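You operate a simulated robot arm through the tools that you are given. There is no shell and no other tool. Be economical: measure what you need, move in short steps, check, and stop when the job is done.

The job below is to be done with a simulated two-armed robot. You get a single attempt, and the scene is never put back.

## Task
Stand each shaft in the pocket that fits it and lock them in.
Fine: thin in ONE, short in TWO, thick in THREE, down in their pockets; then slide the yellow bar up to the shafts; damage nothing.

Only the result counts: the job must be done as asked and must still hold three seconds after the hand-in. Knocking over, shifting, dropping, spilling or breaking anything else fails it.

## Robot
Two 7-joint arms with fingered hands on one trunk, on a base that drives. Base frame: it is fixed to the floor where the robot stands at the start and does not move with it; the origin is under the middle of the robot, x ahead of it, y to its left, z up; the surface under the hand at the start is at about z = 850. Readings come in mm, degrees, newtons and seconds.
The left shoulder is at the start at [71, 173, 1088], the right one opposite. With the tool pointing down near the work surface each hand reaches from about 440 to 820 mm from the robot's upright axis, wherever it stands, measured 20 degrees to its own side. Places, roughly: black button on the counter [400, -300, 900]; pocket ONE [400, 200, 900]; pocket THREE [400, 0, 900]; pocket TWO [400, 100, 900]; white button on the counter [400, -200, 900]; yellow bar [500, 100, 900]. Payload 3.5 kg a hand.
The tool frame of a hand sits at the grasp point between the pads (the TCP): z along the fingers, y along the line on which they close. The tips reach 25 mm beyond it. Largest opening 88 mm; the body of the gripper starts 29 mm behind the TCP. The gripper is a hand of 3 fingers: y runs from the thumb to the fingers, the wrist lies at [-13, -97, -162] in the tool frame, and closing takes about 1.5 s.
Orientation is that of the tool frame in the base frame, as [roll, pitch, yaw] about the fixed x, y, z axes, in that order (R = Rz(yaw) Ry(pitch) Rx(roll)). With the fingers straight down and the wrist toward the robot, the tool's x, y and z point along [0, 1, 0], [1, 0, 0] and [0, 0, -1] of the base frame.

## Interface
- The arms move only by the tool apply_moves. It takes "left_rows", "right_rows" or both (then of equal length, played together; a hand with none holds still); each is a list of rows, each an object (a shift or turn left out is 0, a gripper value left out holds the last) with "rotation": the turn, a rotation vector about the base's x, y, z in degrees, a list of three; "travel": the shift along the base's x, y, z in cm, a list of three; "hand": the closure, from 0 (fully open) to 1 (shut). In form: [{"rotation": [wx, wy, wz], "travel": [tx, ty, tz], "hand": hand}, ...]. A call has 1 to 20 rows; each row shifts and turns the commanded pose from where the row before left it. A row lasts 0.2 s, in which the tool goes at most 50 mm and 8.6 degrees; a call with a longer step from one row to the next is refused whole, and so is a gripper value outside its range. Where a pose cannot be reached the arm comes as near as it can. A force on the tool above 40 N (or 10 N above the force at the start of the call, whichever is more), or a blocked arm, ends the call early, and 0.2 s more pass. The fingers move at their own pace (about 72 mm/s each) and stop on an object; they squeeze with about 31 N. The grip force told is the motor's: it shows also when the fingers shut on nothing. Time passes only in rows, and 0.2 s behind the last, so rows that do not move let the fingers close. It gives the time, the measured TCP pose, the force on the tool (base axes), the opening and the grip force at its end, in the units of the frame above (readings bear some noise), with the torque about the TCP (base axes, N m) and any sound that the robot's microphone picked up, and new pictures: "show" is both (left out), scene, wrist or none (wrist: the cameras of the hands that moved).
- Cameras (640 x 400 px; columns grow to the right, rows downward): "scene" is now at [196.2, 25.6, 1322.8]; the picture's right is [0.22, -0.97, -0.05], its down [-0.60, -0.10, -0.80] and it looks along [0.77, 0.20, -0.60] (base axes); focal length 214 px, centre (320, 200). "left" rides on the left gripper at [-58, -85, -100] in its tool frame; the picture's right is [-0.67, -0.35, 0.66], its down [0.69, -0.63, 0.37] and it looks along [0.28, 0.69, 0.66] (tool axes); focal length 261 px, centre (320, 200). "right" rides on the right gripper at [58, -85, -99] in its tool frame; the picture's right is [-0.67, 0.35, -0.66], its down [-0.69, -0.63, 0.37] and it looks along [-0.28, 0.70, 0.66] (tool axes); focal length 261 px, centre (320, 200). There is no depth. A picture from a camera that has moved, and an enlarged one, comes with that camera's place and axes in the base frame and with its lens. The place of the scene camera against the robot may be out by one fixed shift of up to 18 mm in any direction.
- lift_body(by): slides the trunk up (or, below 0, down) by that many mm; the arms and the scene camera ride with it, the base frame stays. It gives what a move gives, with no picture.
- drive_base(legs): drives the robot by 1 to 6 legs, each [ahead, left, turn to the left] in mm, mm and degrees, along the robot's own axes; the way and the turn of a leg run together, so that a leg with both is an arc; at most 1500 mm and 180 degrees a leg. The arms and the cameras ride along, it lands a little off, and it stops where it bumps. It gives what a move gives, and a new picture of the scene camera.
- hand_shape(shape, hand): the hand has 3 fingers and takes this shape, open, in about a second: jaw (thumb against the fingers, like two jaws); tri (thumb and two fingers); tip (a fingertip pinch); poke (one finger out to press); point (the index stretched); flat (the hand flat); cup (the hand cupped); fist (a fist). The gripper value then closes the fingers along that shape, each until it touches; the sizes above hold for jaw. It gives what a move gives, with no picture.
- pan_tilt(pan, tilt): turns the head with the scene camera to pan (to the left, within 86 degrees either way) and tilt (down, from -29 to 69), counted from straight ahead of the robot. It gives what a move gives, and a new picture of the scene camera.
- close_up(camera, box): a new picture of the part [left, top, right, bottom] of that camera's present view, enlarged. No time passes.
- sign_off(): hands the job in; it is judged then, once.

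Work in short steps. Places have to be worked out from the pictures, the camera data and where the tool is seen: move nearer, look again, correct. Check each grasp and each placing, and mend what went wrong. You have 120 turns and 260 pictures in all, those below and enlarged ones among them. Open the grippers and draw the arms clear of the work before you hand the job in, unless the task says otherwise; then end with one line.

The tools are called after ">>>" as a command line: name --argument value ..., lists and objects as JSON in quotes. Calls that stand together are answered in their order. apply_moves: Moves the arms, as the interface text tells. Its arguments: {"type":"object","properties":{"left_rows":{"type":"array"},"right_rows":{"type":"array"},"show":{"type":"string","enum":["both","scene","wrist","none"]}},"required":[]} The other tools are called the same way: lift_body (by) slides the trunk up or down; hand_shape (shape, hand) gives the hand a shape; drive_base (legs) drives the base; pan_tilt (pan, tilt) turns the head that bears the scene camera; close_up (camera, box) takes an enlarged picture of a part of a camera's view; sign_off () hands the job in.

At the start:

```text
time: 0.0
left_tool_pos: [486.7, 276.4, 1128.1]
left_orientation: [180.0, 0.0, 90.1]
left_force: [-0.3, -0.4, 0.0]
left_moment: [-0.01, 0.0, -0.01]
left_finger_gap: 88.0
left_grasp_force: 0.1
left_shape: jaw
right_tool_pos: [397.1, -73.3, 1153.4]
right_orientation: [-179.9, -0.1, 90.0]
right_force: [0.2, -0.3, -0.1]
right_moment: [0.01, 0.0, 0.01]
right_finger_gap: 87.6
right_grasp_force: 0.1
right_shape: jaw
trunk travel left (down, up): [-175.0, 280.0]
robot x, y, heading: [-3.4, 1.9, -0.2]
head pan, tilt: [12.9, 25.7]
```

scene: 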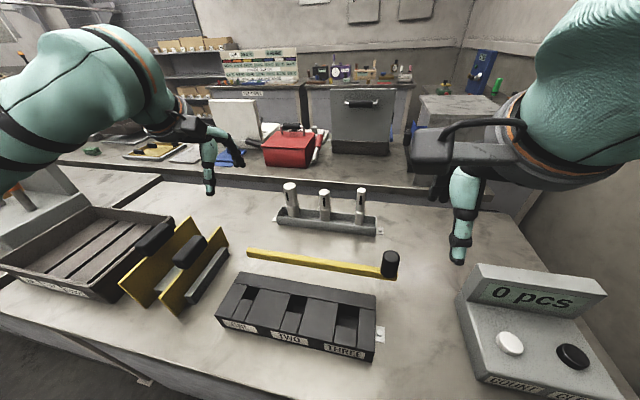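
right: 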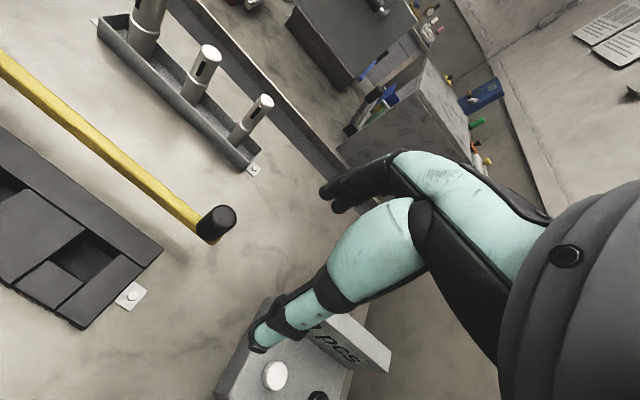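
left: 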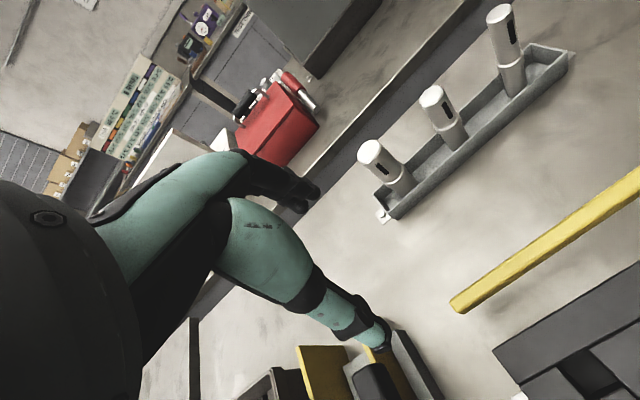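

I start by enlarging the view of the shafts, the fixture and the yellow bar.

>>> close_up --camera "scene" --box '[200, 230, 420, 370]'

>>> close_up --camera "scene" --box '[240, 160, 420, 280]'

```text
2.86 times, centred on (310, 300) of scene
camera zoom: at [196.2, 25.6, 1322.8], right [0.22, -0.97, -0.05], down [-0.6, -0.1, -0.8], along [0.77, 0.2, -0.6], focal length 613 px, centre (349, -86)
```

zoom: 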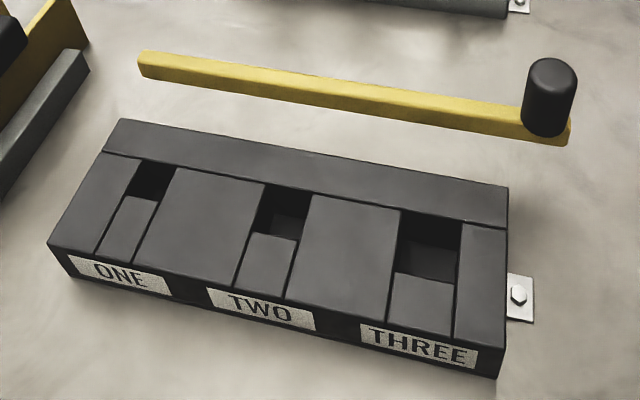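

```text
3.33 times, centred on (330, 220) of scene
camera zoom: at [196.2, 25.6, 1322.8], right [0.22, -0.97, -0.05], down [-0.6, -0.1, -0.8], along [0.77, 0.2, -0.6], focal length 715 px, centre (287, 133)
```

zoom: 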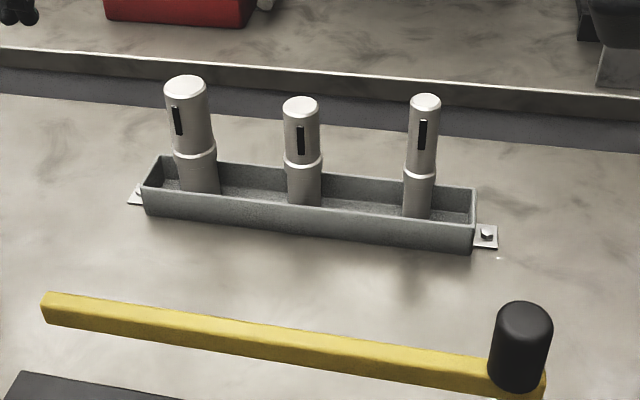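

Shafts left to right look thick, short, thin, and the bar lies behind the fixture. I look closer through the wrist cameras at the bar and the shafts.

>>> close_up --camera "right" --box '[0, 40, 320, 340]'

>>> close_up --camera "left" --box '[340, 0, 640, 240]'

>>> pan_tilt --pan 10 --tilt 50

```text
1.33 times, centred on (160, 190) of right
camera zoom: at [311.5, -15.2, 1251.7], right [0.35, -0.67, 0.66], down [-0.63, -0.69, -0.37], along [0.69, -0.28, -0.66], focal length 348 px, centre (533, 213)
```

zoom: 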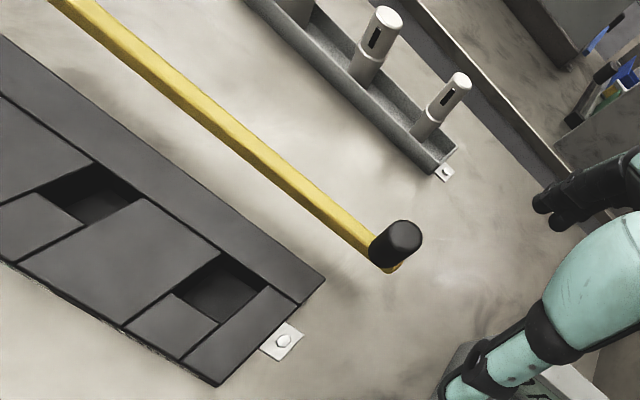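

```text
1.67 times, centred on (490, 120) of left
camera zoom: at [401.8, 218.3, 1228.1], right [-0.35, -0.67, -0.66], down [-0.63, 0.68, -0.37], along [0.69, 0.29, -0.66], focal length 434 px, centre (37, 333)
```

zoom: 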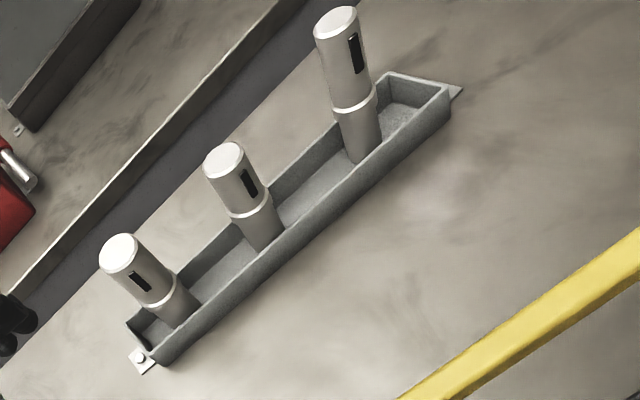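

```text
time: 0.9
left_tool_pos: [487.3, 275.3, 1128.3]
left_orientation: [180.0, 0.1, 90.0]
left_force: [-0.5, 0.6, -0.2]
left_moment: [0.02, -0.01, -0.01]
left_finger_gap: 87.9
left_grasp_force: 0.1
left_shape: jaw
right_tool_pos: [397.1, -73.0, 1152.0]
right_orientation: [-180.0, 0.0, 90.0]
right_force: [0.2, -0.4, -0.1]
right_moment: [-0.03, 0.02, 0.0]
right_finger_gap: 87.8
right_grasp_force: 0.1
right_shape: jaw
trunk travel left (down, up): [-175.0, 280.0]
robot x, y, heading: [-0.8, -1.2, 0.1]
head pan, tilt: [10.0, 50.0]
camera scene: at [175.3, 18.4, 1290.1], right [0.17, -0.98, -0.04], down [-0.87, -0.13, -0.48], along [0.46, 0.11, -0.88], focal length 214 px, centre (320, 200)
```

scene: 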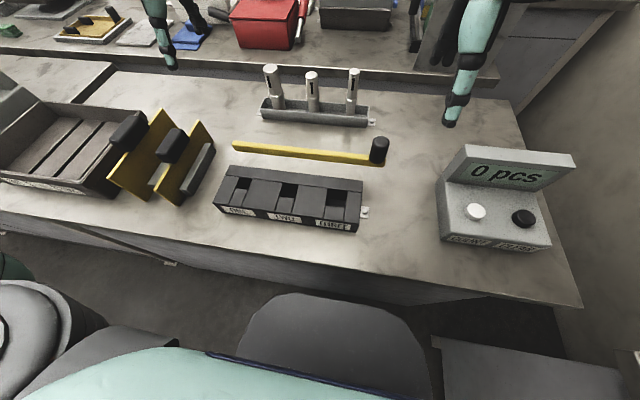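

The shafts look to be near x≈675, with y about 235, 130 and 25. I bring the left hand closer over the thick one to triangulate, with the head turned back.

>>> apply_moves --left_rows '[{"travel": [3.7, -1.3, -1.2]}, {"travel": [3.7, -1.3, -1.2]}, {"travel": [3.7, -1.3, -1.2]}, {}]' --show "wrist"

>>> close_up --camera "left" --box '[240, 0, 640, 250]'

```text
time: 1.9
left_tool_pos: [596.2, 236.9, 1090.6]
left_orientation: [180.0, 0.0, 89.9]
left_force: [0.7, 0.4, 0.1]
left_moment: [0.02, -0.02, -0.04]
left_finger_gap: 87.8
left_grasp_force: 0.2
left_shape: jaw
right_tool_pos: [397.3, -74.1, 1152.0]
right_orientation: [180.0, 0.1, 90.0]
right_force: [0.1, 0.3, -0.1]
right_moment: [-0.01, -0.01, 0.0]
right_finger_gap: 87.6
right_grasp_force: 0.0
right_shape: jaw
trunk travel left (down, up): [-175.0, 280.0]
robot x, y, heading: [0.2, 0.6, 0.2]
head pan, tilt: [10.0, 50.0]
camera left: at [511.1, 179.3, 1190.1], right [-0.35, -0.67, -0.66], down [-0.63, 0.68, -0.37], along [0.69, 0.29, -0.66], focal length 261 px, centre (320, 200)
```

left: 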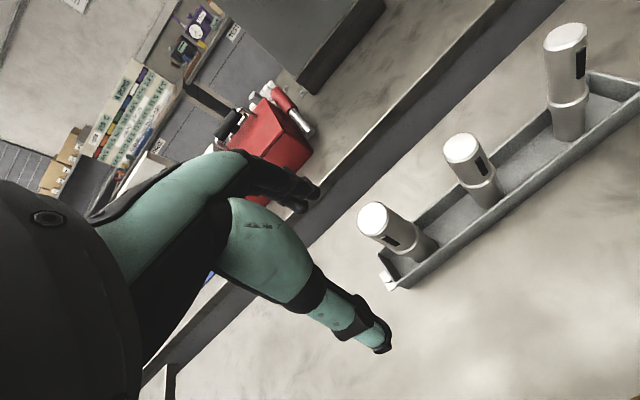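

```text
1.60 times, centred on (440, 125) of left
camera zoom: at [511.1, 179.3, 1190.1], right [-0.35, -0.67, -0.66], down [-0.63, 0.68, -0.37], along [0.69, 0.29, -0.66], focal length 417 px, centre (128, 320)
```

zoom: 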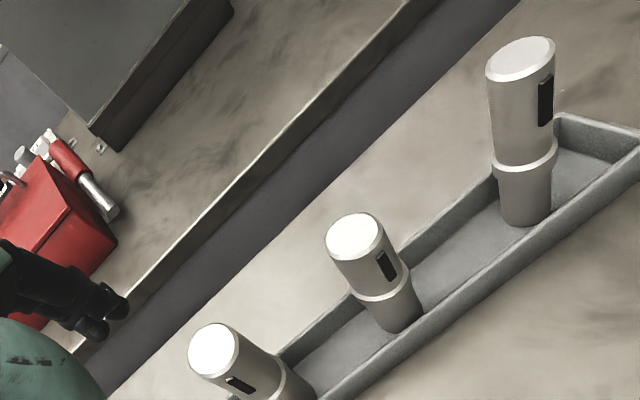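

Triangulating gives tops at roughly (651, 229, 990), (652, 133, 976) and (645, 41, 1000). I move in above the thick one and look again.

>>> apply_moves --left_rows '[{"travel": [3.0, -0.4, -1.0]}, {"travel": [1.5, -0.4, -1.0]}, {}]' --show "both"

>>> close_up --camera "left" --box '[260, 60, 580, 260]'

>>> close_up --camera "scene" --box '[240, 0, 400, 100]'

```text
time: 2.7
left_tool_pos: [644.0, 228.7, 1071.1]
left_orientation: [-179.9, 0.2, 90.0]
left_force: [0.5, 0.2, 0.0]
left_moment: [0.01, 0.0, 0.04]
left_finger_gap: 87.4
left_grasp_force: 0.0
left_shape: jaw
right_tool_pos: [397.1, -74.6, 1151.5]
right_orientation: [180.0, 0.0, 89.9]
right_force: [-0.6, 0.4, -0.6]
right_moment: [-0.03, 0.01, -0.03]
right_finger_gap: 87.7
right_grasp_force: 0.0
right_shape: jaw
trunk travel left (down, up): [-175.0, 280.0]
robot x, y, heading: [2.8, 2.8, -0.0]
head pan, tilt: [10.0, 50.0]
camera scene: at [174.8, 18.5, 1290.1], right [0.17, -0.98, -0.04], down [-0.87, -0.13, -0.47], along [0.46, 0.11, -0.88], focal length 214 px, centre (320, 200)
camera left: at [557.9, 171.2, 1171.6], right [-0.35, -0.67, -0.66], down [-0.63, 0.68, -0.37], along [0.69, 0.29, -0.66], focal length 261 px, centre (320, 200)
```

scene: 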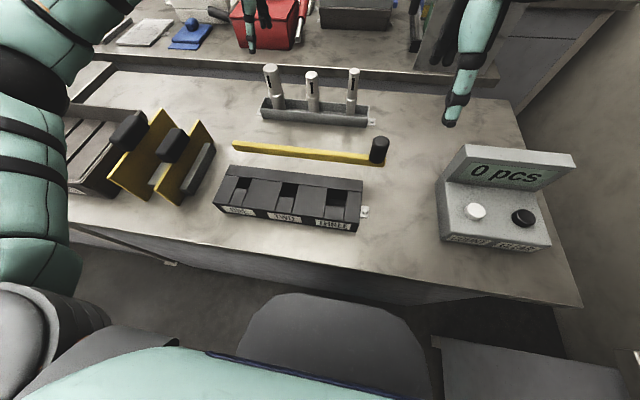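
left: 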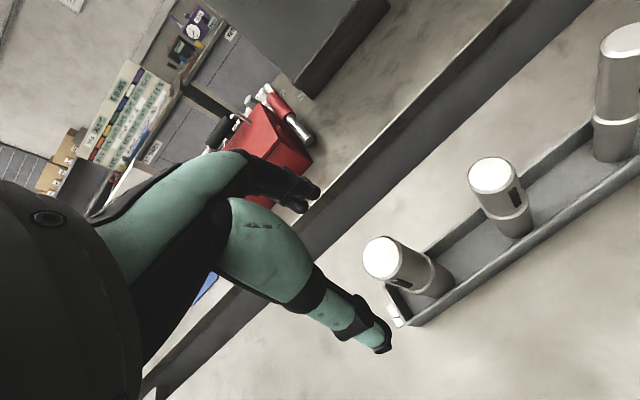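

```text
2.00 times, centred on (420, 160) of left
camera zoom: at [557.9, 171.2, 1171.6], right [-0.35, -0.67, -0.66], down [-0.63, 0.68, -0.37], along [0.69, 0.29, -0.66], focal length 521 px, centre (120, 280)
```

zoom: 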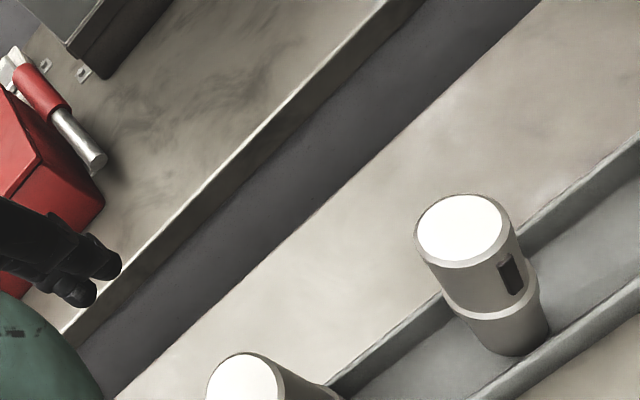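

```text
4.00 times, centred on (320, 50) of scene
camera zoom: at [174.8, 18.5, 1290.1], right [0.17, -0.98, -0.04], down [-0.87, -0.13, -0.47], along [0.46, 0.11, -0.88], focal length 858 px, centre (320, 800)
```

zoom: 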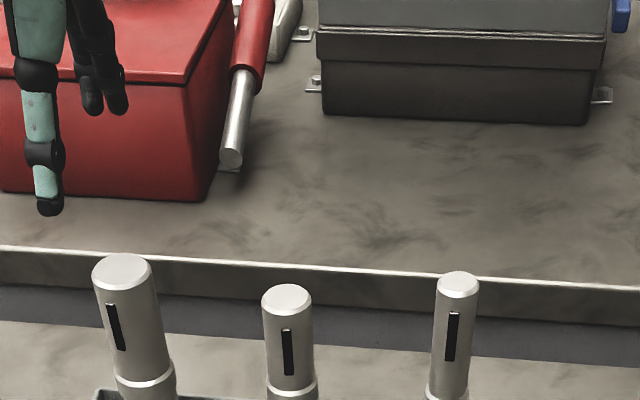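

Refined: thick top is about (656, 231, 985) and short top about (658, 130, 970). I centre over the thick one and come down partway.

>>> apply_moves --left_rows '[{"travel": [1.2, 0.2, -2.0]}, {"travel": [0, 0, -2.5]}, {}]' --show "wrist"

>>> close_up --camera "left" --box '[240, 160, 480, 360]'

>>> close_up --camera "scene" --box '[220, 20, 380, 120]'

```text
time: 3.5
left_tool_pos: [654.6, 229.0, 1027.1]
left_orientation: [-180.0, 0.0, 90.0]
left_force: [0.1, 0.2, 0.2]
left_moment: [-0.01, -0.01, 0.0]
left_finger_gap: 87.9
left_grasp_force: 0.1
left_shape: jaw
right_tool_pos: [397.0, -73.7, 1152.6]
right_orientation: [180.0, -0.1, 90.0]
right_force: [-0.1, 0.3, 0.1]
right_moment: [0.01, -0.01, -0.02]
right_finger_gap: 87.7
right_grasp_force: 0.1
right_shape: jaw
trunk travel left (down, up): [-175.0, 280.0]
robot x, y, heading: [-2.4, -0.1, -0.0]
head pan, tilt: [10.0, 50.0]
camera left: at [569.5, 171.5, 1125.8], right [-0.35, -0.67, -0.66], down [-0.63, 0.68, -0.37], along [0.69, 0.29, -0.66], focal length 261 px, centre (320, 200)
```

left: 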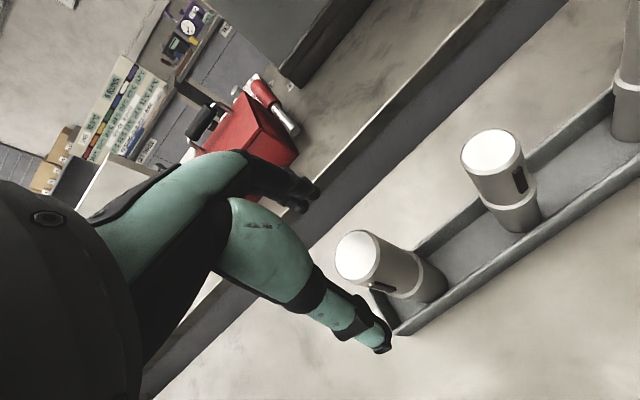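

```text
2.00 times, centred on (360, 260) of left
camera zoom: at [569.5, 171.5, 1125.8], right [-0.35, -0.67, -0.66], down [-0.63, 0.68, -0.37], along [0.69, 0.29, -0.66], focal length 521 px, centre (240, 80)
```

zoom: 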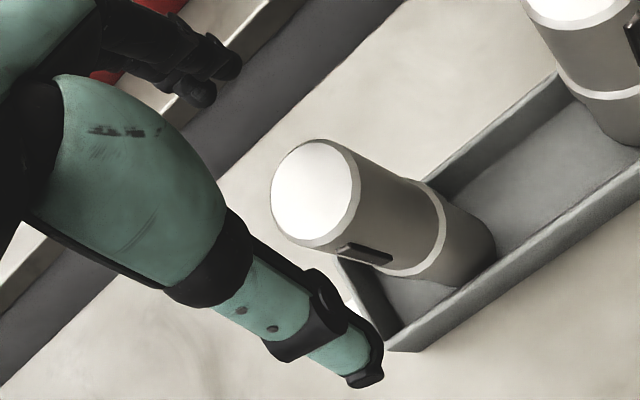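

```text
4.00 times, centred on (300, 70) of scene
camera zoom: at [175.0, 18.2, 1290.1], right [0.17, -0.98, -0.04], down [-0.87, -0.13, -0.47], along [0.46, 0.11, -0.88], focal length 858 px, centre (400, 720)
```

zoom: 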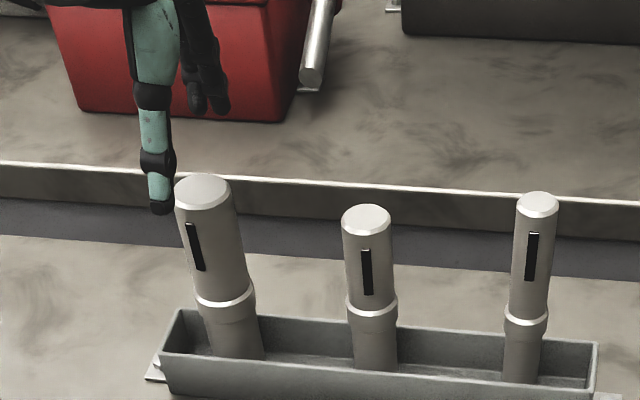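

The TCP sits over the thick shaft's axis to within a couple of mm. I descend to about z=966 and close.

>>> apply_moves --left_rows '[{"travel": [0, 0, -2.5]}, {"travel": [0, 0, -2.5]}, {"travel": [0, 0, -1.1]}, {}]' --show "both"

>>> close_up --camera "left" --box '[200, 130, 440, 380]'

>>> close_up --camera "scene" --box '[220, 20, 380, 120]'

```text
time: 4.5
left_tool_pos: [654.8, 231.8, 965.4]
left_orientation: [180.0, 0.1, 90.0]
left_force: [0.1, -0.2, 0.2]
left_moment: [0.01, 0.04, -0.04]
left_finger_gap: 87.9
left_grasp_force: 0.0
left_shape: jaw
right_tool_pos: [396.7, -73.3, 1152.8]
right_orientation: [180.0, 0.0, 90.0]
right_force: [-0.8, -0.4, 0.0]
right_moment: [-0.03, 0.01, -0.01]
right_finger_gap: 87.4
right_grasp_force: 0.0
right_shape: jaw
trunk travel left (down, up): [-175.0, 280.0]
robot x, y, heading: [2.4, -2.7, -0.1]
head pan, tilt: [10.0, 50.0]
camera scene: at [175.2, 18.4, 1290.0], right [0.17, -0.98, -0.04], down [-0.87, -0.13, -0.47], along [0.46, 0.11, -0.88], focal length 214 px, centre (320, 200)
camera left: at [569.1, 173.7, 1064.6], right [-0.35, -0.67, -0.65], down [-0.63, 0.68, -0.37], along [0.69, 0.28, -0.66], focal length 261 px, centre (320, 200)
```

scene: 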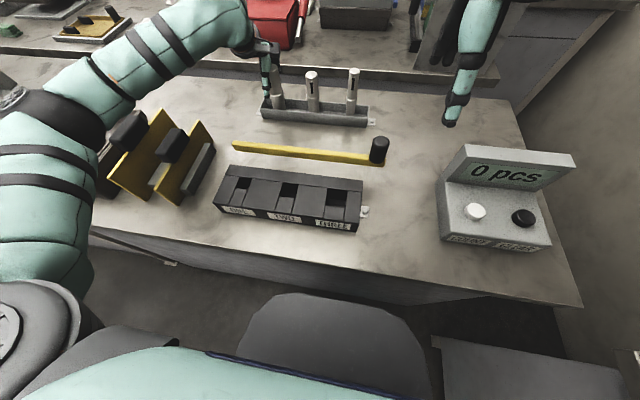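
left: 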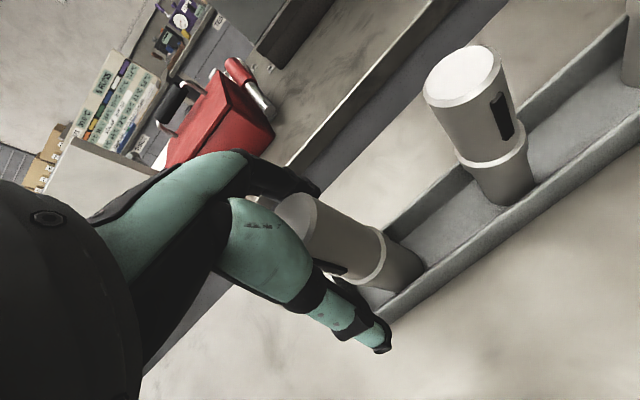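

```text
1.60 times, centred on (320, 255) of left
camera zoom: at [569.1, 173.7, 1064.6], right [-0.35, -0.67, -0.65], down [-0.63, 0.68, -0.37], along [0.69, 0.28, -0.66], focal length 417 px, centre (320, 112)
```

zoom: 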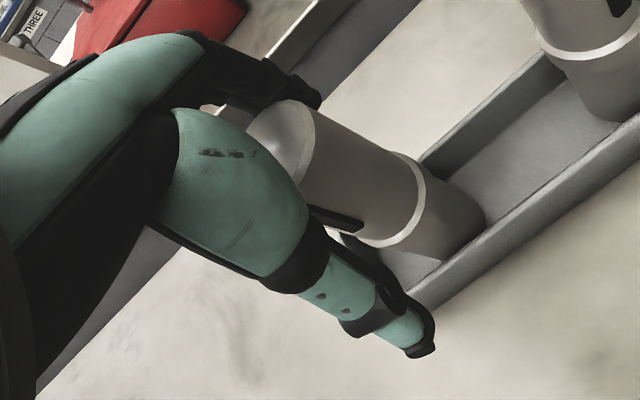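

```text
4.00 times, centred on (300, 70) of scene
camera zoom: at [175.2, 18.4, 1290.0], right [0.17, -0.98, -0.04], down [-0.87, -0.13, -0.47], along [0.46, 0.11, -0.88], focal length 858 px, centre (400, 720)
```

zoom: 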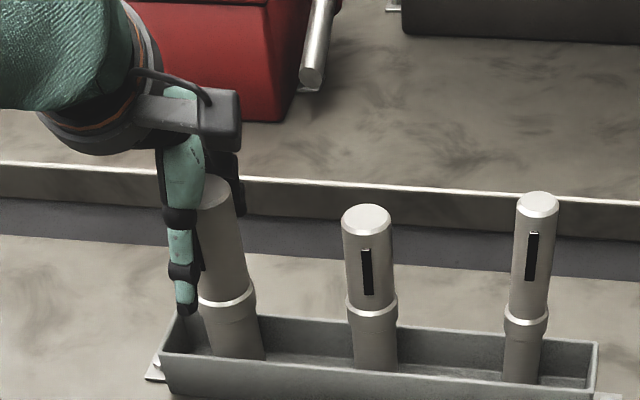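

The shaft axis appears some 4–5 mm toward −y of the tool centre, so I shift that much and close the fingers.

>>> apply_moves --left_rows '[{"travel": [0, -0.5, 0]}, {"hand": 1}, {}, {}, {}, {}, {}, {}, {}]' --show "wrist"

>>> close_up --camera "scene" --box '[220, 20, 380, 120]'

```text
time: 6.5
left_tool_pos: [654.6, 226.2, 965.3]
left_orientation: [180.0, -0.1, 90.0]
left_force: [0.5, -0.8, 0.0]
left_moment: [-0.02, -0.05, -0.02]
left_finger_gap: 28.2
left_grasp_force: 31.2
left_shape: jaw
right_tool_pos: [397.9, -73.1, 1151.0]
right_orientation: [-179.9, 0.0, 90.0]
right_force: [-0.9, -0.1, -0.2]
right_moment: [0.04, -0.01, 0.03]
right_finger_gap: 87.9
right_grasp_force: 0.0
right_shape: jaw
trunk travel left (down, up): [-175.0, 280.0]
robot x, y, heading: [-1.0, 1.1, -0.2]
head pan, tilt: [10.0, 50.0]
camera left: at [569.4, 168.5, 1064.8], right [-0.35, -0.67, -0.66], down [-0.63, 0.68, -0.37], along [0.69, 0.29, -0.66], focal length 261 px, centre (320, 200)
```

left: 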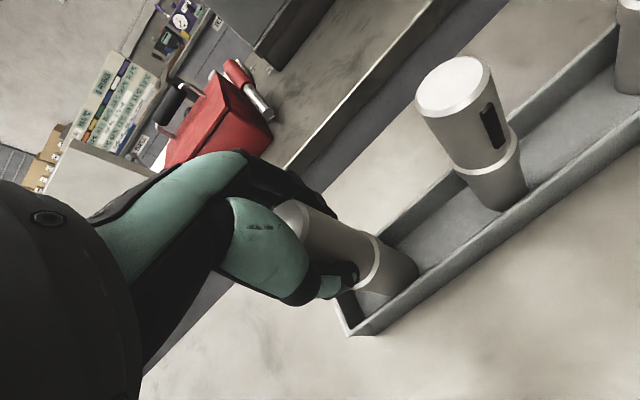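

```text
4.00 times, centred on (300, 70) of scene
camera zoom: at [175.5, 18.3, 1290.0], right [0.17, -0.98, -0.04], down [-0.87, -0.13, -0.47], along [0.46, 0.11, -0.88], focal length 858 px, centre (400, 720)
```

zoom: 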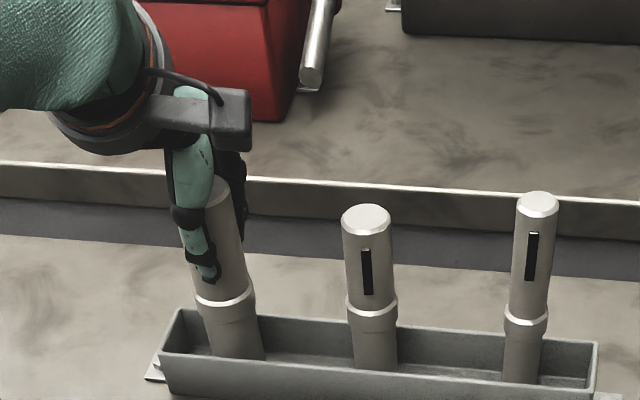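

Grip is firm with a 28 mm gap. I lift straight up 150 mm while the right hand moves out of the way to −y.

>>> apply_moves --left_rows '[{"travel": [0, 0, 1.0]}, {"travel": [0, 0, 3.0]}, {"travel": [0, 0, 4.0]}, {"travel": [0, 0, 4.0]}, {"travel": [0, 0, 3.0]}, {}]' --right_rows '[{"travel": [0, -3.5, 1]}, {"travel": [0, -3.5, 1]}, {"travel": [0, -3.5, 1]}, {"travel": [0, -3.5, 1]}, {"travel": [0, -3.5, 1]}, {}]' --show "both"

```text
time: 7.9
left_tool_pos: [657.0, 226.2, 1117.4]
left_orientation: [-179.9, 0.1, 90.1]
left_force: [0.2, 0.3, -5.9]
left_moment: [-0.01, 0.02, 0.01]
left_finger_gap: 27.9
left_grasp_force: 31.4
left_shape: jaw
right_tool_pos: [399.9, -245.9, 1203.1]
right_orientation: [-179.7, 0.0, 90.0]
right_force: [-0.7, 0.5, -0.2]
right_moment: [-0.04, 0.0, -0.03]
right_finger_gap: 87.4
right_grasp_force: 0.0
right_shape: jaw
trunk travel left (down, up): [-175.0, 280.0]
robot x, y, heading: [1.1, 1.4, 0.3]
head pan, tilt: [10.0, 50.0]
camera scene: at [176.7, 19.5, 1289.7], right [0.17, -0.98, -0.03], down [-0.87, -0.13, -0.47], along [0.46, 0.11, -0.88], focal length 214 px, centre (320, 200)
camera right: at [315.3, -187.8, 1302.5], right [0.35, -0.67, 0.66], down [-0.63, -0.69, -0.36], along [0.69, -0.29, -0.66], focal length 261 px, centre (320, 200)
camera left: at [572.1, 169.2, 1216.5], right [-0.35, -0.67, -0.65], down [-0.63, 0.68, -0.37], along [0.69, 0.28, -0.66], focal length 261 px, centre (320, 200)
```

scene: 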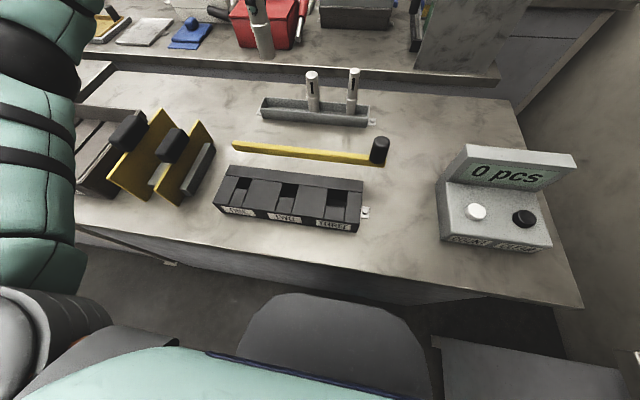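
right: 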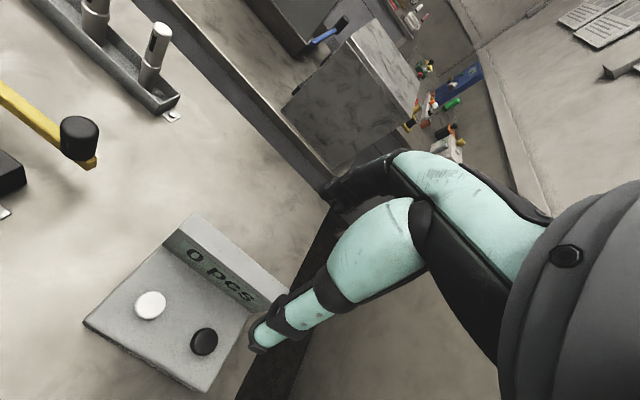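
left: 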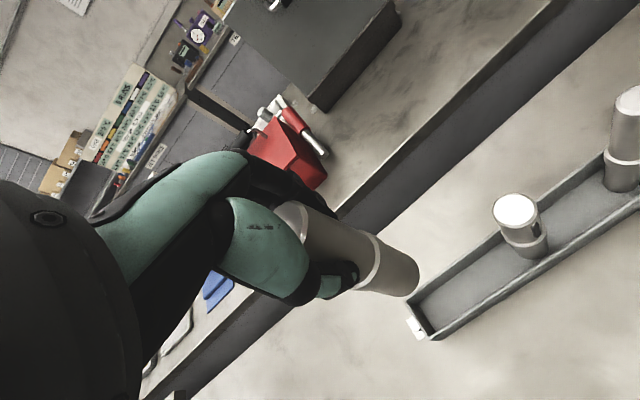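

The shaft hangs securely. I drive back 90 mm so that both pockets and shafts are within the left arm's reach.

>>> drive_base --legs '[[-90, 0, 0]]'

```text
time: 9.0
left_tool_pos: [569.5, 226.2, 1116.1]
left_orientation: [-179.9, 0.1, 90.0]
left_force: [0.0, -0.1, -5.8]
left_moment: [-0.05, 0.01, -0.01]
left_finger_gap: 28.0
left_grasp_force: 31.3
left_shape: jaw
right_tool_pos: [312.6, -244.3, 1202.3]
right_orientation: [-179.9, 0.0, 90.2]
right_force: [0.0, 0.8, 0.5]
right_moment: [-0.05, 0.01, -0.02]
right_finger_gap: 87.8
right_grasp_force: 0.1
right_shape: jaw
trunk travel left (down, up): [-175.0, 280.0]
robot x, y, heading: [-85.7, -0.7, 0.2]
head pan, tilt: [10.0, 50.0]
camera scene: at [88.6, 19.0, 1289.7], right [0.17, -0.98, -0.04], down [-0.87, -0.13, -0.47], along [0.46, 0.11, -0.88], focal length 214 px, centre (320, 200)
```

scene: 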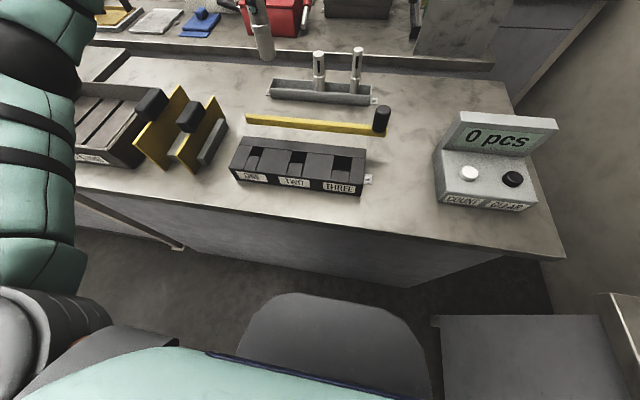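

Now I carry the shaft to above pocket THREE and look.

>>> apply_moves --left_rows '[{"travel": [-3.0, -3.1, 0]}, {"travel": [-3.0, -3.1, 0]}, {"travel": [-3.0, -3.1, 0]}, {"travel": [-3.0, -3.1, 0]}, {"travel": [-3.0, -3.1, 0]}, {"travel": [-3.0, -3.1, 0]}, {}]' --show "both"

>>> close_up --camera "left" --box '[280, 100, 600, 300]'

>>> close_up --camera "scene" --box '[220, 70, 420, 210]'

```text
time: 10.6
left_tool_pos: [388.9, 41.2, 1116.4]
left_orientation: [-180.0, 0.1, 90.2]
left_force: [0.3, 0.2, -5.6]
left_moment: [-0.04, 0.02, -0.04]
left_finger_gap: 27.8
left_grasp_force: 30.6
left_shape: jaw
right_tool_pos: [313.8, -245.8, 1201.7]
right_orientation: [-179.9, -0.1, 90.1]
right_force: [-0.1, -0.8, -0.5]
right_moment: [-0.03, 0.02, 0.0]
right_finger_gap: 87.7
right_grasp_force: 0.0
right_shape: jaw
trunk travel left (down, up): [-175.0, 280.0]
robot x, y, heading: [-91.0, 2.0, -0.1]
head pan, tilt: [10.0, 50.0]
camera scene: at [88.5, 19.4, 1289.8], right [0.17, -0.98, -0.04], down [-0.87, -0.13, -0.47], along [0.46, 0.11, -0.88], focal length 214 px, centre (320, 200)
camera left: at [303.6, -15.8, 1216.4], right [-0.35, -0.67, -0.65], down [-0.63, 0.68, -0.37], along [0.69, 0.29, -0.66], focal length 261 px, centre (320, 200)
```

scene: 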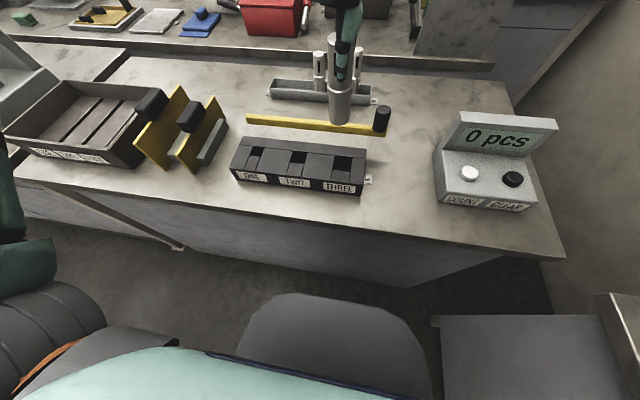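
left: 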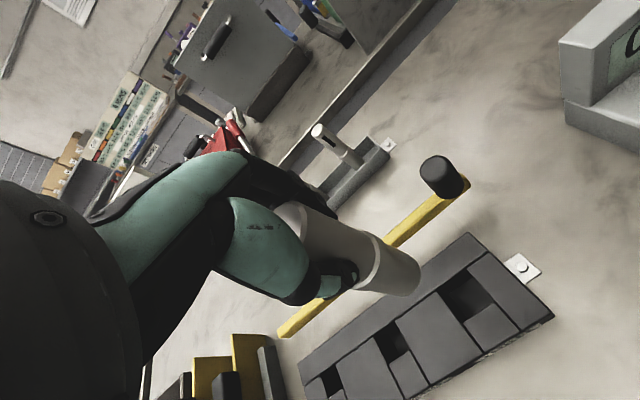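

```text
2.00 times, centred on (440, 200) of left
camera zoom: at [303.6, -15.8, 1216.4], right [-0.35, -0.67, -0.65], down [-0.63, 0.68, -0.37], along [0.69, 0.29, -0.66], focal length 521 px, centre (80, 200)
```

zoom: 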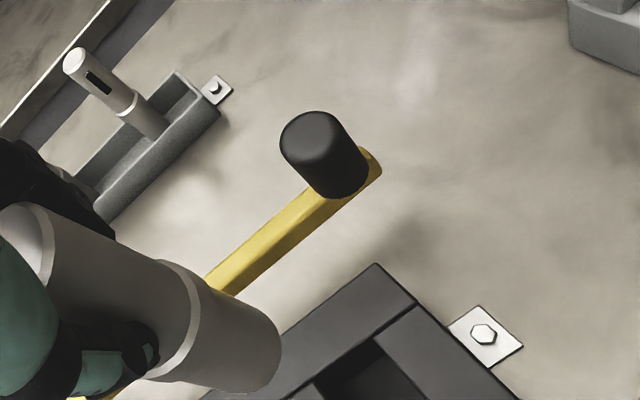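

```text
2.86 times, centred on (320, 140) of scene
camera zoom: at [88.5, 19.4, 1289.8], right [0.17, -0.98, -0.04], down [-0.87, -0.13, -0.47], along [0.46, 0.11, -0.88], focal length 613 px, centre (320, 371)
```

zoom: 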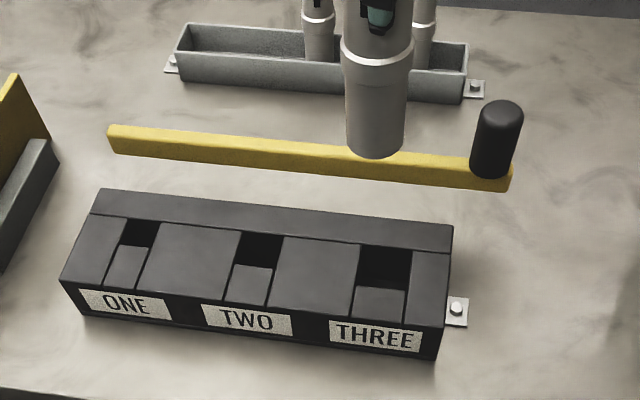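

Pocket THREE works out near (374, 27), with the fixture nearly square to the axes. I go above it and lower to leave about 30 mm of clearance.

>>> apply_moves --left_rows '[{"travel": [-1.5, -1.4, -2]}, {"travel": [0, 0, -3]}, {"travel": [0, 0, -1.6]}, {}]' --show "wrist"

>>> close_up --camera "left" --box '[300, 150, 540, 350]'

>>> close_up --camera "scene" --box '[260, 90, 420, 210]'

```text
time: 11.6
left_tool_pos: [374.5, 26.6, 1053.8]
left_orientation: [-180.0, -0.1, 90.1]
left_force: [-0.4, -0.2, -5.4]
left_moment: [-0.02, 0.04, 0.0]
left_finger_gap: 28.1
left_grasp_force: 30.9
left_shape: jaw
right_tool_pos: [313.0, -245.9, 1202.2]
right_orientation: [-179.9, 0.0, 90.0]
right_force: [-0.6, -0.1, 0.1]
right_moment: [-0.03, -0.01, 0.0]
right_finger_gap: 87.8
right_grasp_force: 0.0
right_shape: jaw
trunk travel left (down, up): [-175.0, 280.0]
robot x, y, heading: [-90.0, -1.9, 0.0]
head pan, tilt: [10.0, 50.0]
camera left: at [288.7, -30.8, 1153.3], right [-0.35, -0.67, -0.66], down [-0.63, 0.68, -0.37], along [0.69, 0.29, -0.66], focal length 261 px, centre (320, 200)
```

left: 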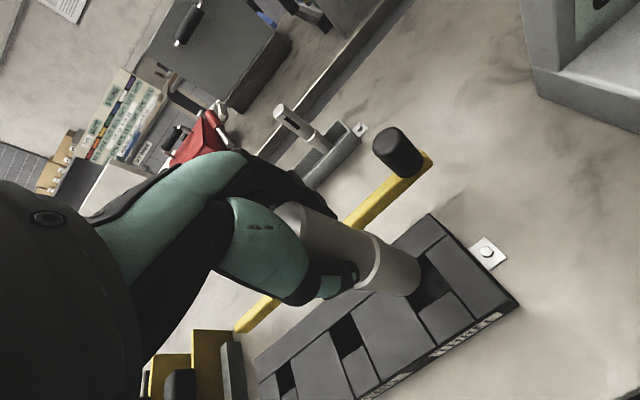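

```text
2.00 times, centred on (420, 250) of left
camera zoom: at [288.7, -30.8, 1153.3], right [-0.35, -0.67, -0.66], down [-0.63, 0.68, -0.37], along [0.69, 0.29, -0.66], focal length 521 px, centre (120, 100)
```

zoom: 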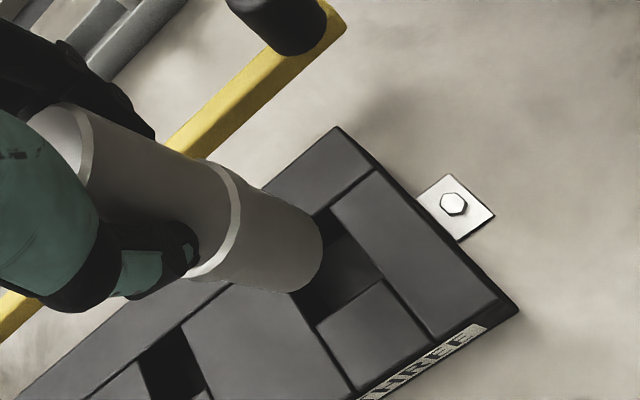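

```text
3.33 times, centred on (340, 150) of scene
camera zoom: at [87.5, 18.3, 1290.0], right [0.17, -0.98, -0.04], down [-0.87, -0.13, -0.47], along [0.46, 0.11, -0.88], focal length 715 px, centre (253, 367)
```

zoom: 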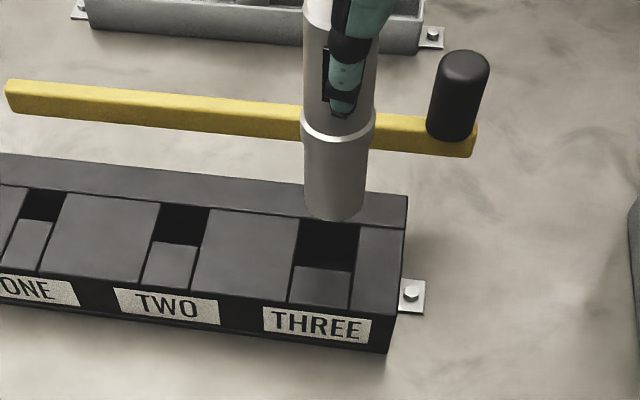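

Triangulating the fixture corner gives its top at z≈898, so pocket THREE is centred near (375.4, 30.5) at about 38 mm square, with the shaft foot about 36 mm. I shift by (+1, +4) mm and lower to just above the surface.

>>> apply_moves --left_rows '[{"travel": [0.1, 0.4, -1.0]}, {"travel": [0, 0, -2.0]}, {"travel": [0, 0, -0.8]}, {}]' --show "none"

>>> close_up --camera "left" --box '[320, 160, 520, 330]'

>>> close_up --camera "scene" --box '[290, 120, 410, 210]'

```text
time: 12.6
left_tool_pos: [373.9, 29.8, 1014.2]
left_orientation: [-179.9, 0.0, 90.1]
left_force: [-1.2, 0.9, -4.9]
left_moment: [0.0, 0.0, 0.01]
left_finger_gap: 28.0
left_grasp_force: 30.5
left_shape: jaw
right_tool_pos: [311.7, -245.6, 1203.6]
right_orientation: [-179.9, -0.1, 90.0]
right_force: [0.8, 0.1, 0.0]
right_moment: [-0.02, -0.01, 0.02]
right_finger_gap: 87.5
right_grasp_force: 0.1
right_shape: jaw
trunk travel left (down, up): [-175.0, 280.0]
robot x, y, heading: [-87.1, 0.5, 0.2]
head pan, tilt: [10.0, 50.0]
```

```text
2.35 times, centred on (420, 245) of left
camera zoom: at [289.5, -28.0, 1113.1], right [-0.35, -0.67, -0.65], down [-0.63, 0.68, -0.37], along [0.69, 0.29, -0.66], focal length 613 px, centre (85, 94)
```

zoom: 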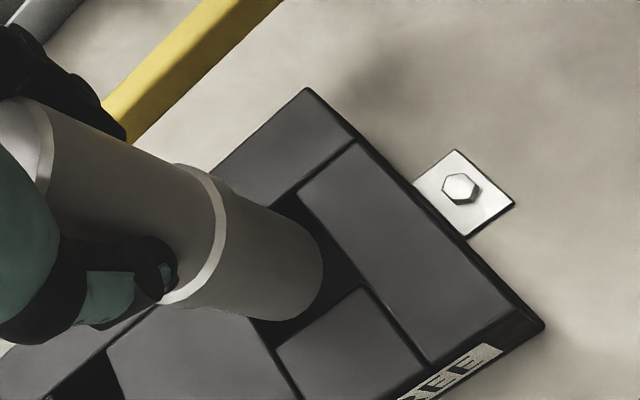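

```text
4.44 times, centred on (350, 165) of scene
camera zoom: at [87.7, 18.6, 1290.0], right [0.17, -0.98, -0.04], down [-0.87, -0.13, -0.47], along [0.46, 0.11, -0.88], focal length 953 px, centre (187, 356)
```

zoom: 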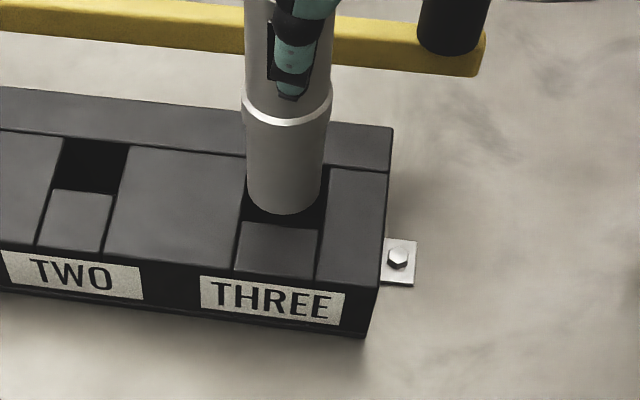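

The foot looks centred in the pocket opening in both views. I lower gently and watch the forces.

>>> apply_moves --left_rows '[{"travel": [0, 0, -0.6]}, {"travel": [0, 0, -0.6]}, {"travel": [0, 0, -0.5]}, {}]' --show "none"

>>> close_up --camera "left" --box '[320, 160, 520, 330]'

>>> close_up --camera "scene" --box '[290, 120, 410, 210]'

```text
time: 13.6
left_tool_pos: [374.5, 31.2, 995.8]
left_orientation: [-179.9, 0.0, 90.1]
left_force: [0.3, -0.1, -4.7]
left_moment: [-0.03, 0.04, 0.0]
left_finger_gap: 28.1
left_grasp_force: 31.2
left_shape: jaw
right_tool_pos: [311.8, -245.8, 1202.1]
right_orientation: [180.0, 0.0, 90.0]
right_force: [0.1, -0.8, -0.1]
right_moment: [-0.03, -0.02, 0.01]
right_finger_gap: 87.6
right_grasp_force: 0.0
right_shape: jaw
trunk travel left (down, up): [-175.0, 280.0]
robot x, y, heading: [-87.5, -4.2, 0.2]
head pan, tilt: [10.0, 50.0]
```

```text
2.35 times, centred on (420, 245) of left
camera zoom: at [289.6, -27.6, 1095.6], right [-0.35, -0.67, -0.65], down [-0.63, 0.68, -0.37], along [0.69, 0.29, -0.66], focal length 613 px, centre (85, 94)
```

zoom: 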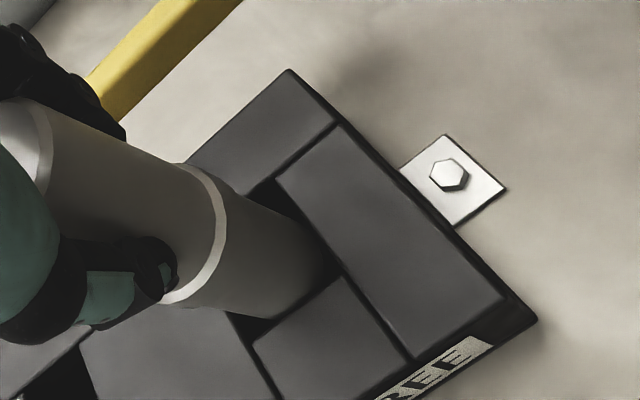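

```text
4.44 times, centred on (350, 165) of scene
camera zoom: at [87.8, 18.6, 1289.9], right [0.17, -0.98, -0.04], down [-0.87, -0.13, -0.47], along [0.46, 0.11, -0.88], focal length 953 px, centre (187, 356)
```

zoom: 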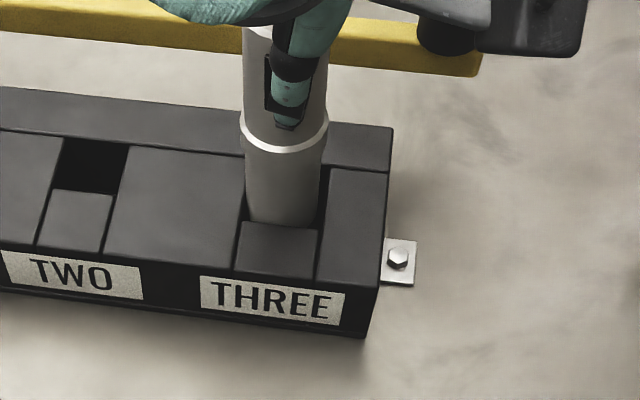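

It is going in freely. I check the clearance between the hand and the black knob before going lower.

>>> close_up --camera "scene" --box '[240, 40, 440, 200]'

>>> close_up --camera "left" --box '[200, 80, 520, 280]'

>>> close_up --camera "right" --box '[0, 0, 320, 300]'

```text
2.50 times, centred on (340, 120) of scene
camera zoom: at [87.8, 18.6, 1289.9], right [0.17, -0.98, -0.04], down [-0.87, -0.13, -0.47], along [0.46, 0.11, -0.88], focal length 536 px, centre (270, 400)
```

zoom: 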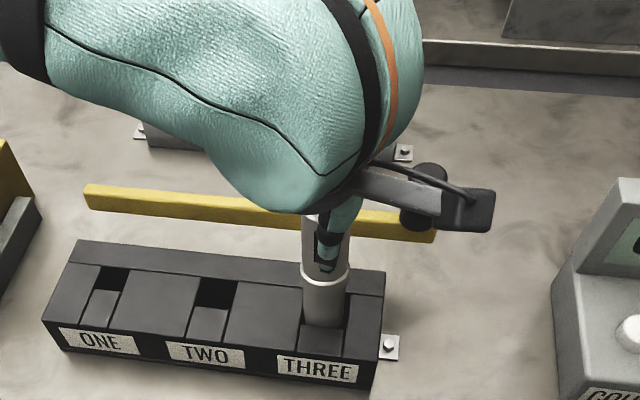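

```text
2.00 times, centred on (360, 180) of left
camera zoom: at [289.6, -27.6, 1095.6], right [-0.35, -0.67, -0.65], down [-0.63, 0.68, -0.37], along [0.69, 0.29, -0.66], focal length 521 px, centre (240, 240)
```

zoom: 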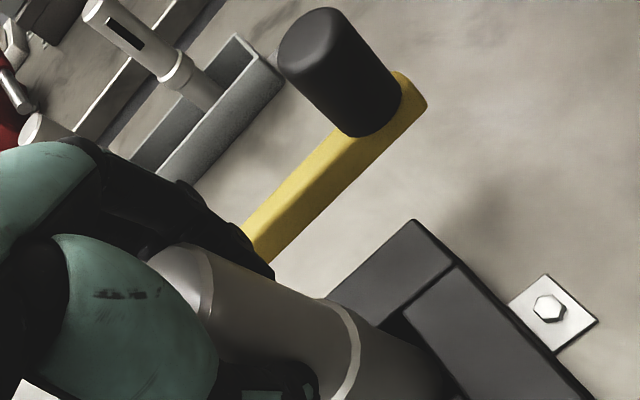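

```text
1.33 times, centred on (160, 150) of right
camera zoom: at [226.7, -188.1, 1302.6], right [0.35, -0.67, 0.65], down [-0.63, -0.69, -0.36], along [0.69, -0.28, -0.66], focal length 348 px, centre (533, 267)
```

zoom: 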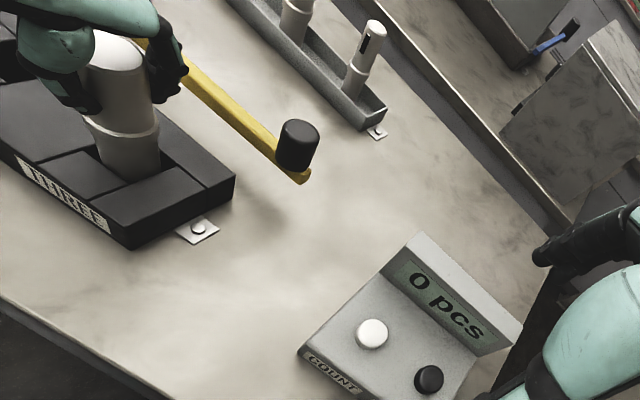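

The hand is well clear; the dark box is just the camera mount. I go on lowering until it bottoms out.

>>> apply_moves --left_rows '[{"travel": [0, 0, -0.6]}, {"travel": [0, 0, -0.6]}, {"travel": [0, 0, -0.5]}, {"travel": [0, 0, -0.4]}, {}]' --show "none"

>>> close_up --camera "right" --box '[0, 0, 200, 160]'

```text
time: 14.8
left_tool_pos: [373.7, 29.7, 975.5]
left_orientation: [-179.8, -0.1, 90.1]
left_force: [0.3, -0.4, -5.1]
left_moment: [-0.02, 0.03, 0.03]
left_finger_gap: 28.1
left_grasp_force: 31.3
left_shape: jaw
right_tool_pos: [312.7, -246.4, 1202.6]
right_orientation: [-179.8, -0.2, 90.1]
right_force: [-0.1, 0.4, 0.0]
right_moment: [0.0, -0.01, 0.0]
right_finger_gap: 87.5
right_grasp_force: 0.0
right_shape: jaw
trunk travel left (down, up): [-175.0, 280.0]
robot x, y, heading: [-88.9, 0.1, -0.0]
head pan, tilt: [10.0, 50.0]
```

```text
2.50 times, centred on (100, 80) of right
camera zoom: at [226.7, -188.2, 1302.6], right [0.35, -0.67, 0.65], down [-0.63, -0.69, -0.36], along [0.69, -0.28, -0.66], focal length 652 px, centre (870, 500)
```

zoom: 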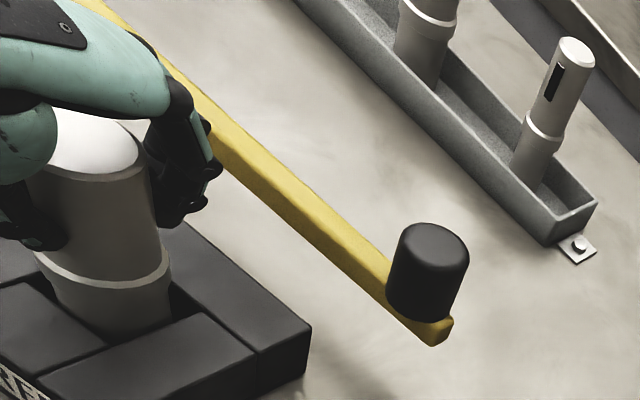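

Still free of contact, so I keep lowering in small steps.

>>> apply_moves --left_rows '[{"travel": [0, 0, -0.4]}, {"travel": [0, 0, -0.4]}, {"travel": [0, 0, -0.3]}, {"travel": [0, 0, -0.2]}, {"travel": [0, 0, -0.2]}, {"travel": [0, 0, -0.2]}, {"travel": [0, 0, -0.2]}, {}]' --show "none"

>>> close_up --camera "right" --box '[0, 0, 200, 160]'

```text
time: 16.3
left_tool_pos: [374.6, 28.5, 964.1]
left_orientation: [179.2, 0.3, 90.0]
left_force: [-4.1, -6.1, 27.4]
left_moment: [-0.13, -0.01, -0.04]
left_finger_gap: 30.0
left_grasp_force: 30.8
left_shape: jaw
right_tool_pos: [309.8, -247.4, 1203.9]
right_orientation: [-180.0, 0.0, 90.1]
right_force: [1.2, -1.3, 0.5]
right_moment: [-0.01, 0.04, -0.03]
right_finger_gap: 87.7
right_grasp_force: 0.0
right_shape: jaw
trunk travel left (down, up): [-175.0, 280.0]
robot x, y, heading: [-89.2, 2.3, 0.3]
head pan, tilt: [10.0, 50.0]
stopped in row 7 (left hand): the force on the tool passed its limit at 42 N (the readings are from after the stop); the commanded pose is now the measured one
```

```text
2.50 times, centred on (100, 80) of right
camera zoom: at [223.4, -189.6, 1303.1], right [0.35, -0.67, 0.66], down [-0.63, -0.69, -0.37], along [0.7, -0.28, -0.66], focal length 652 px, centre (870, 500)
```

zoom: 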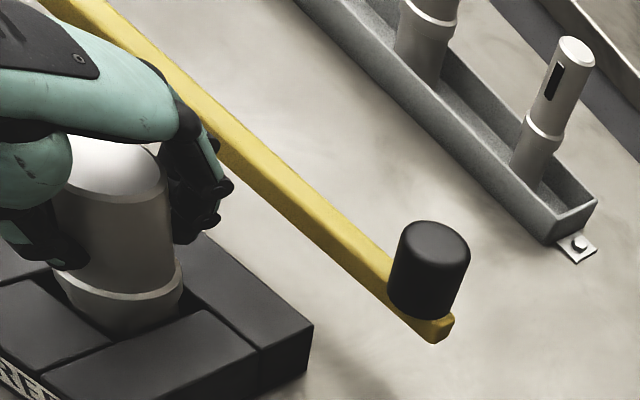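

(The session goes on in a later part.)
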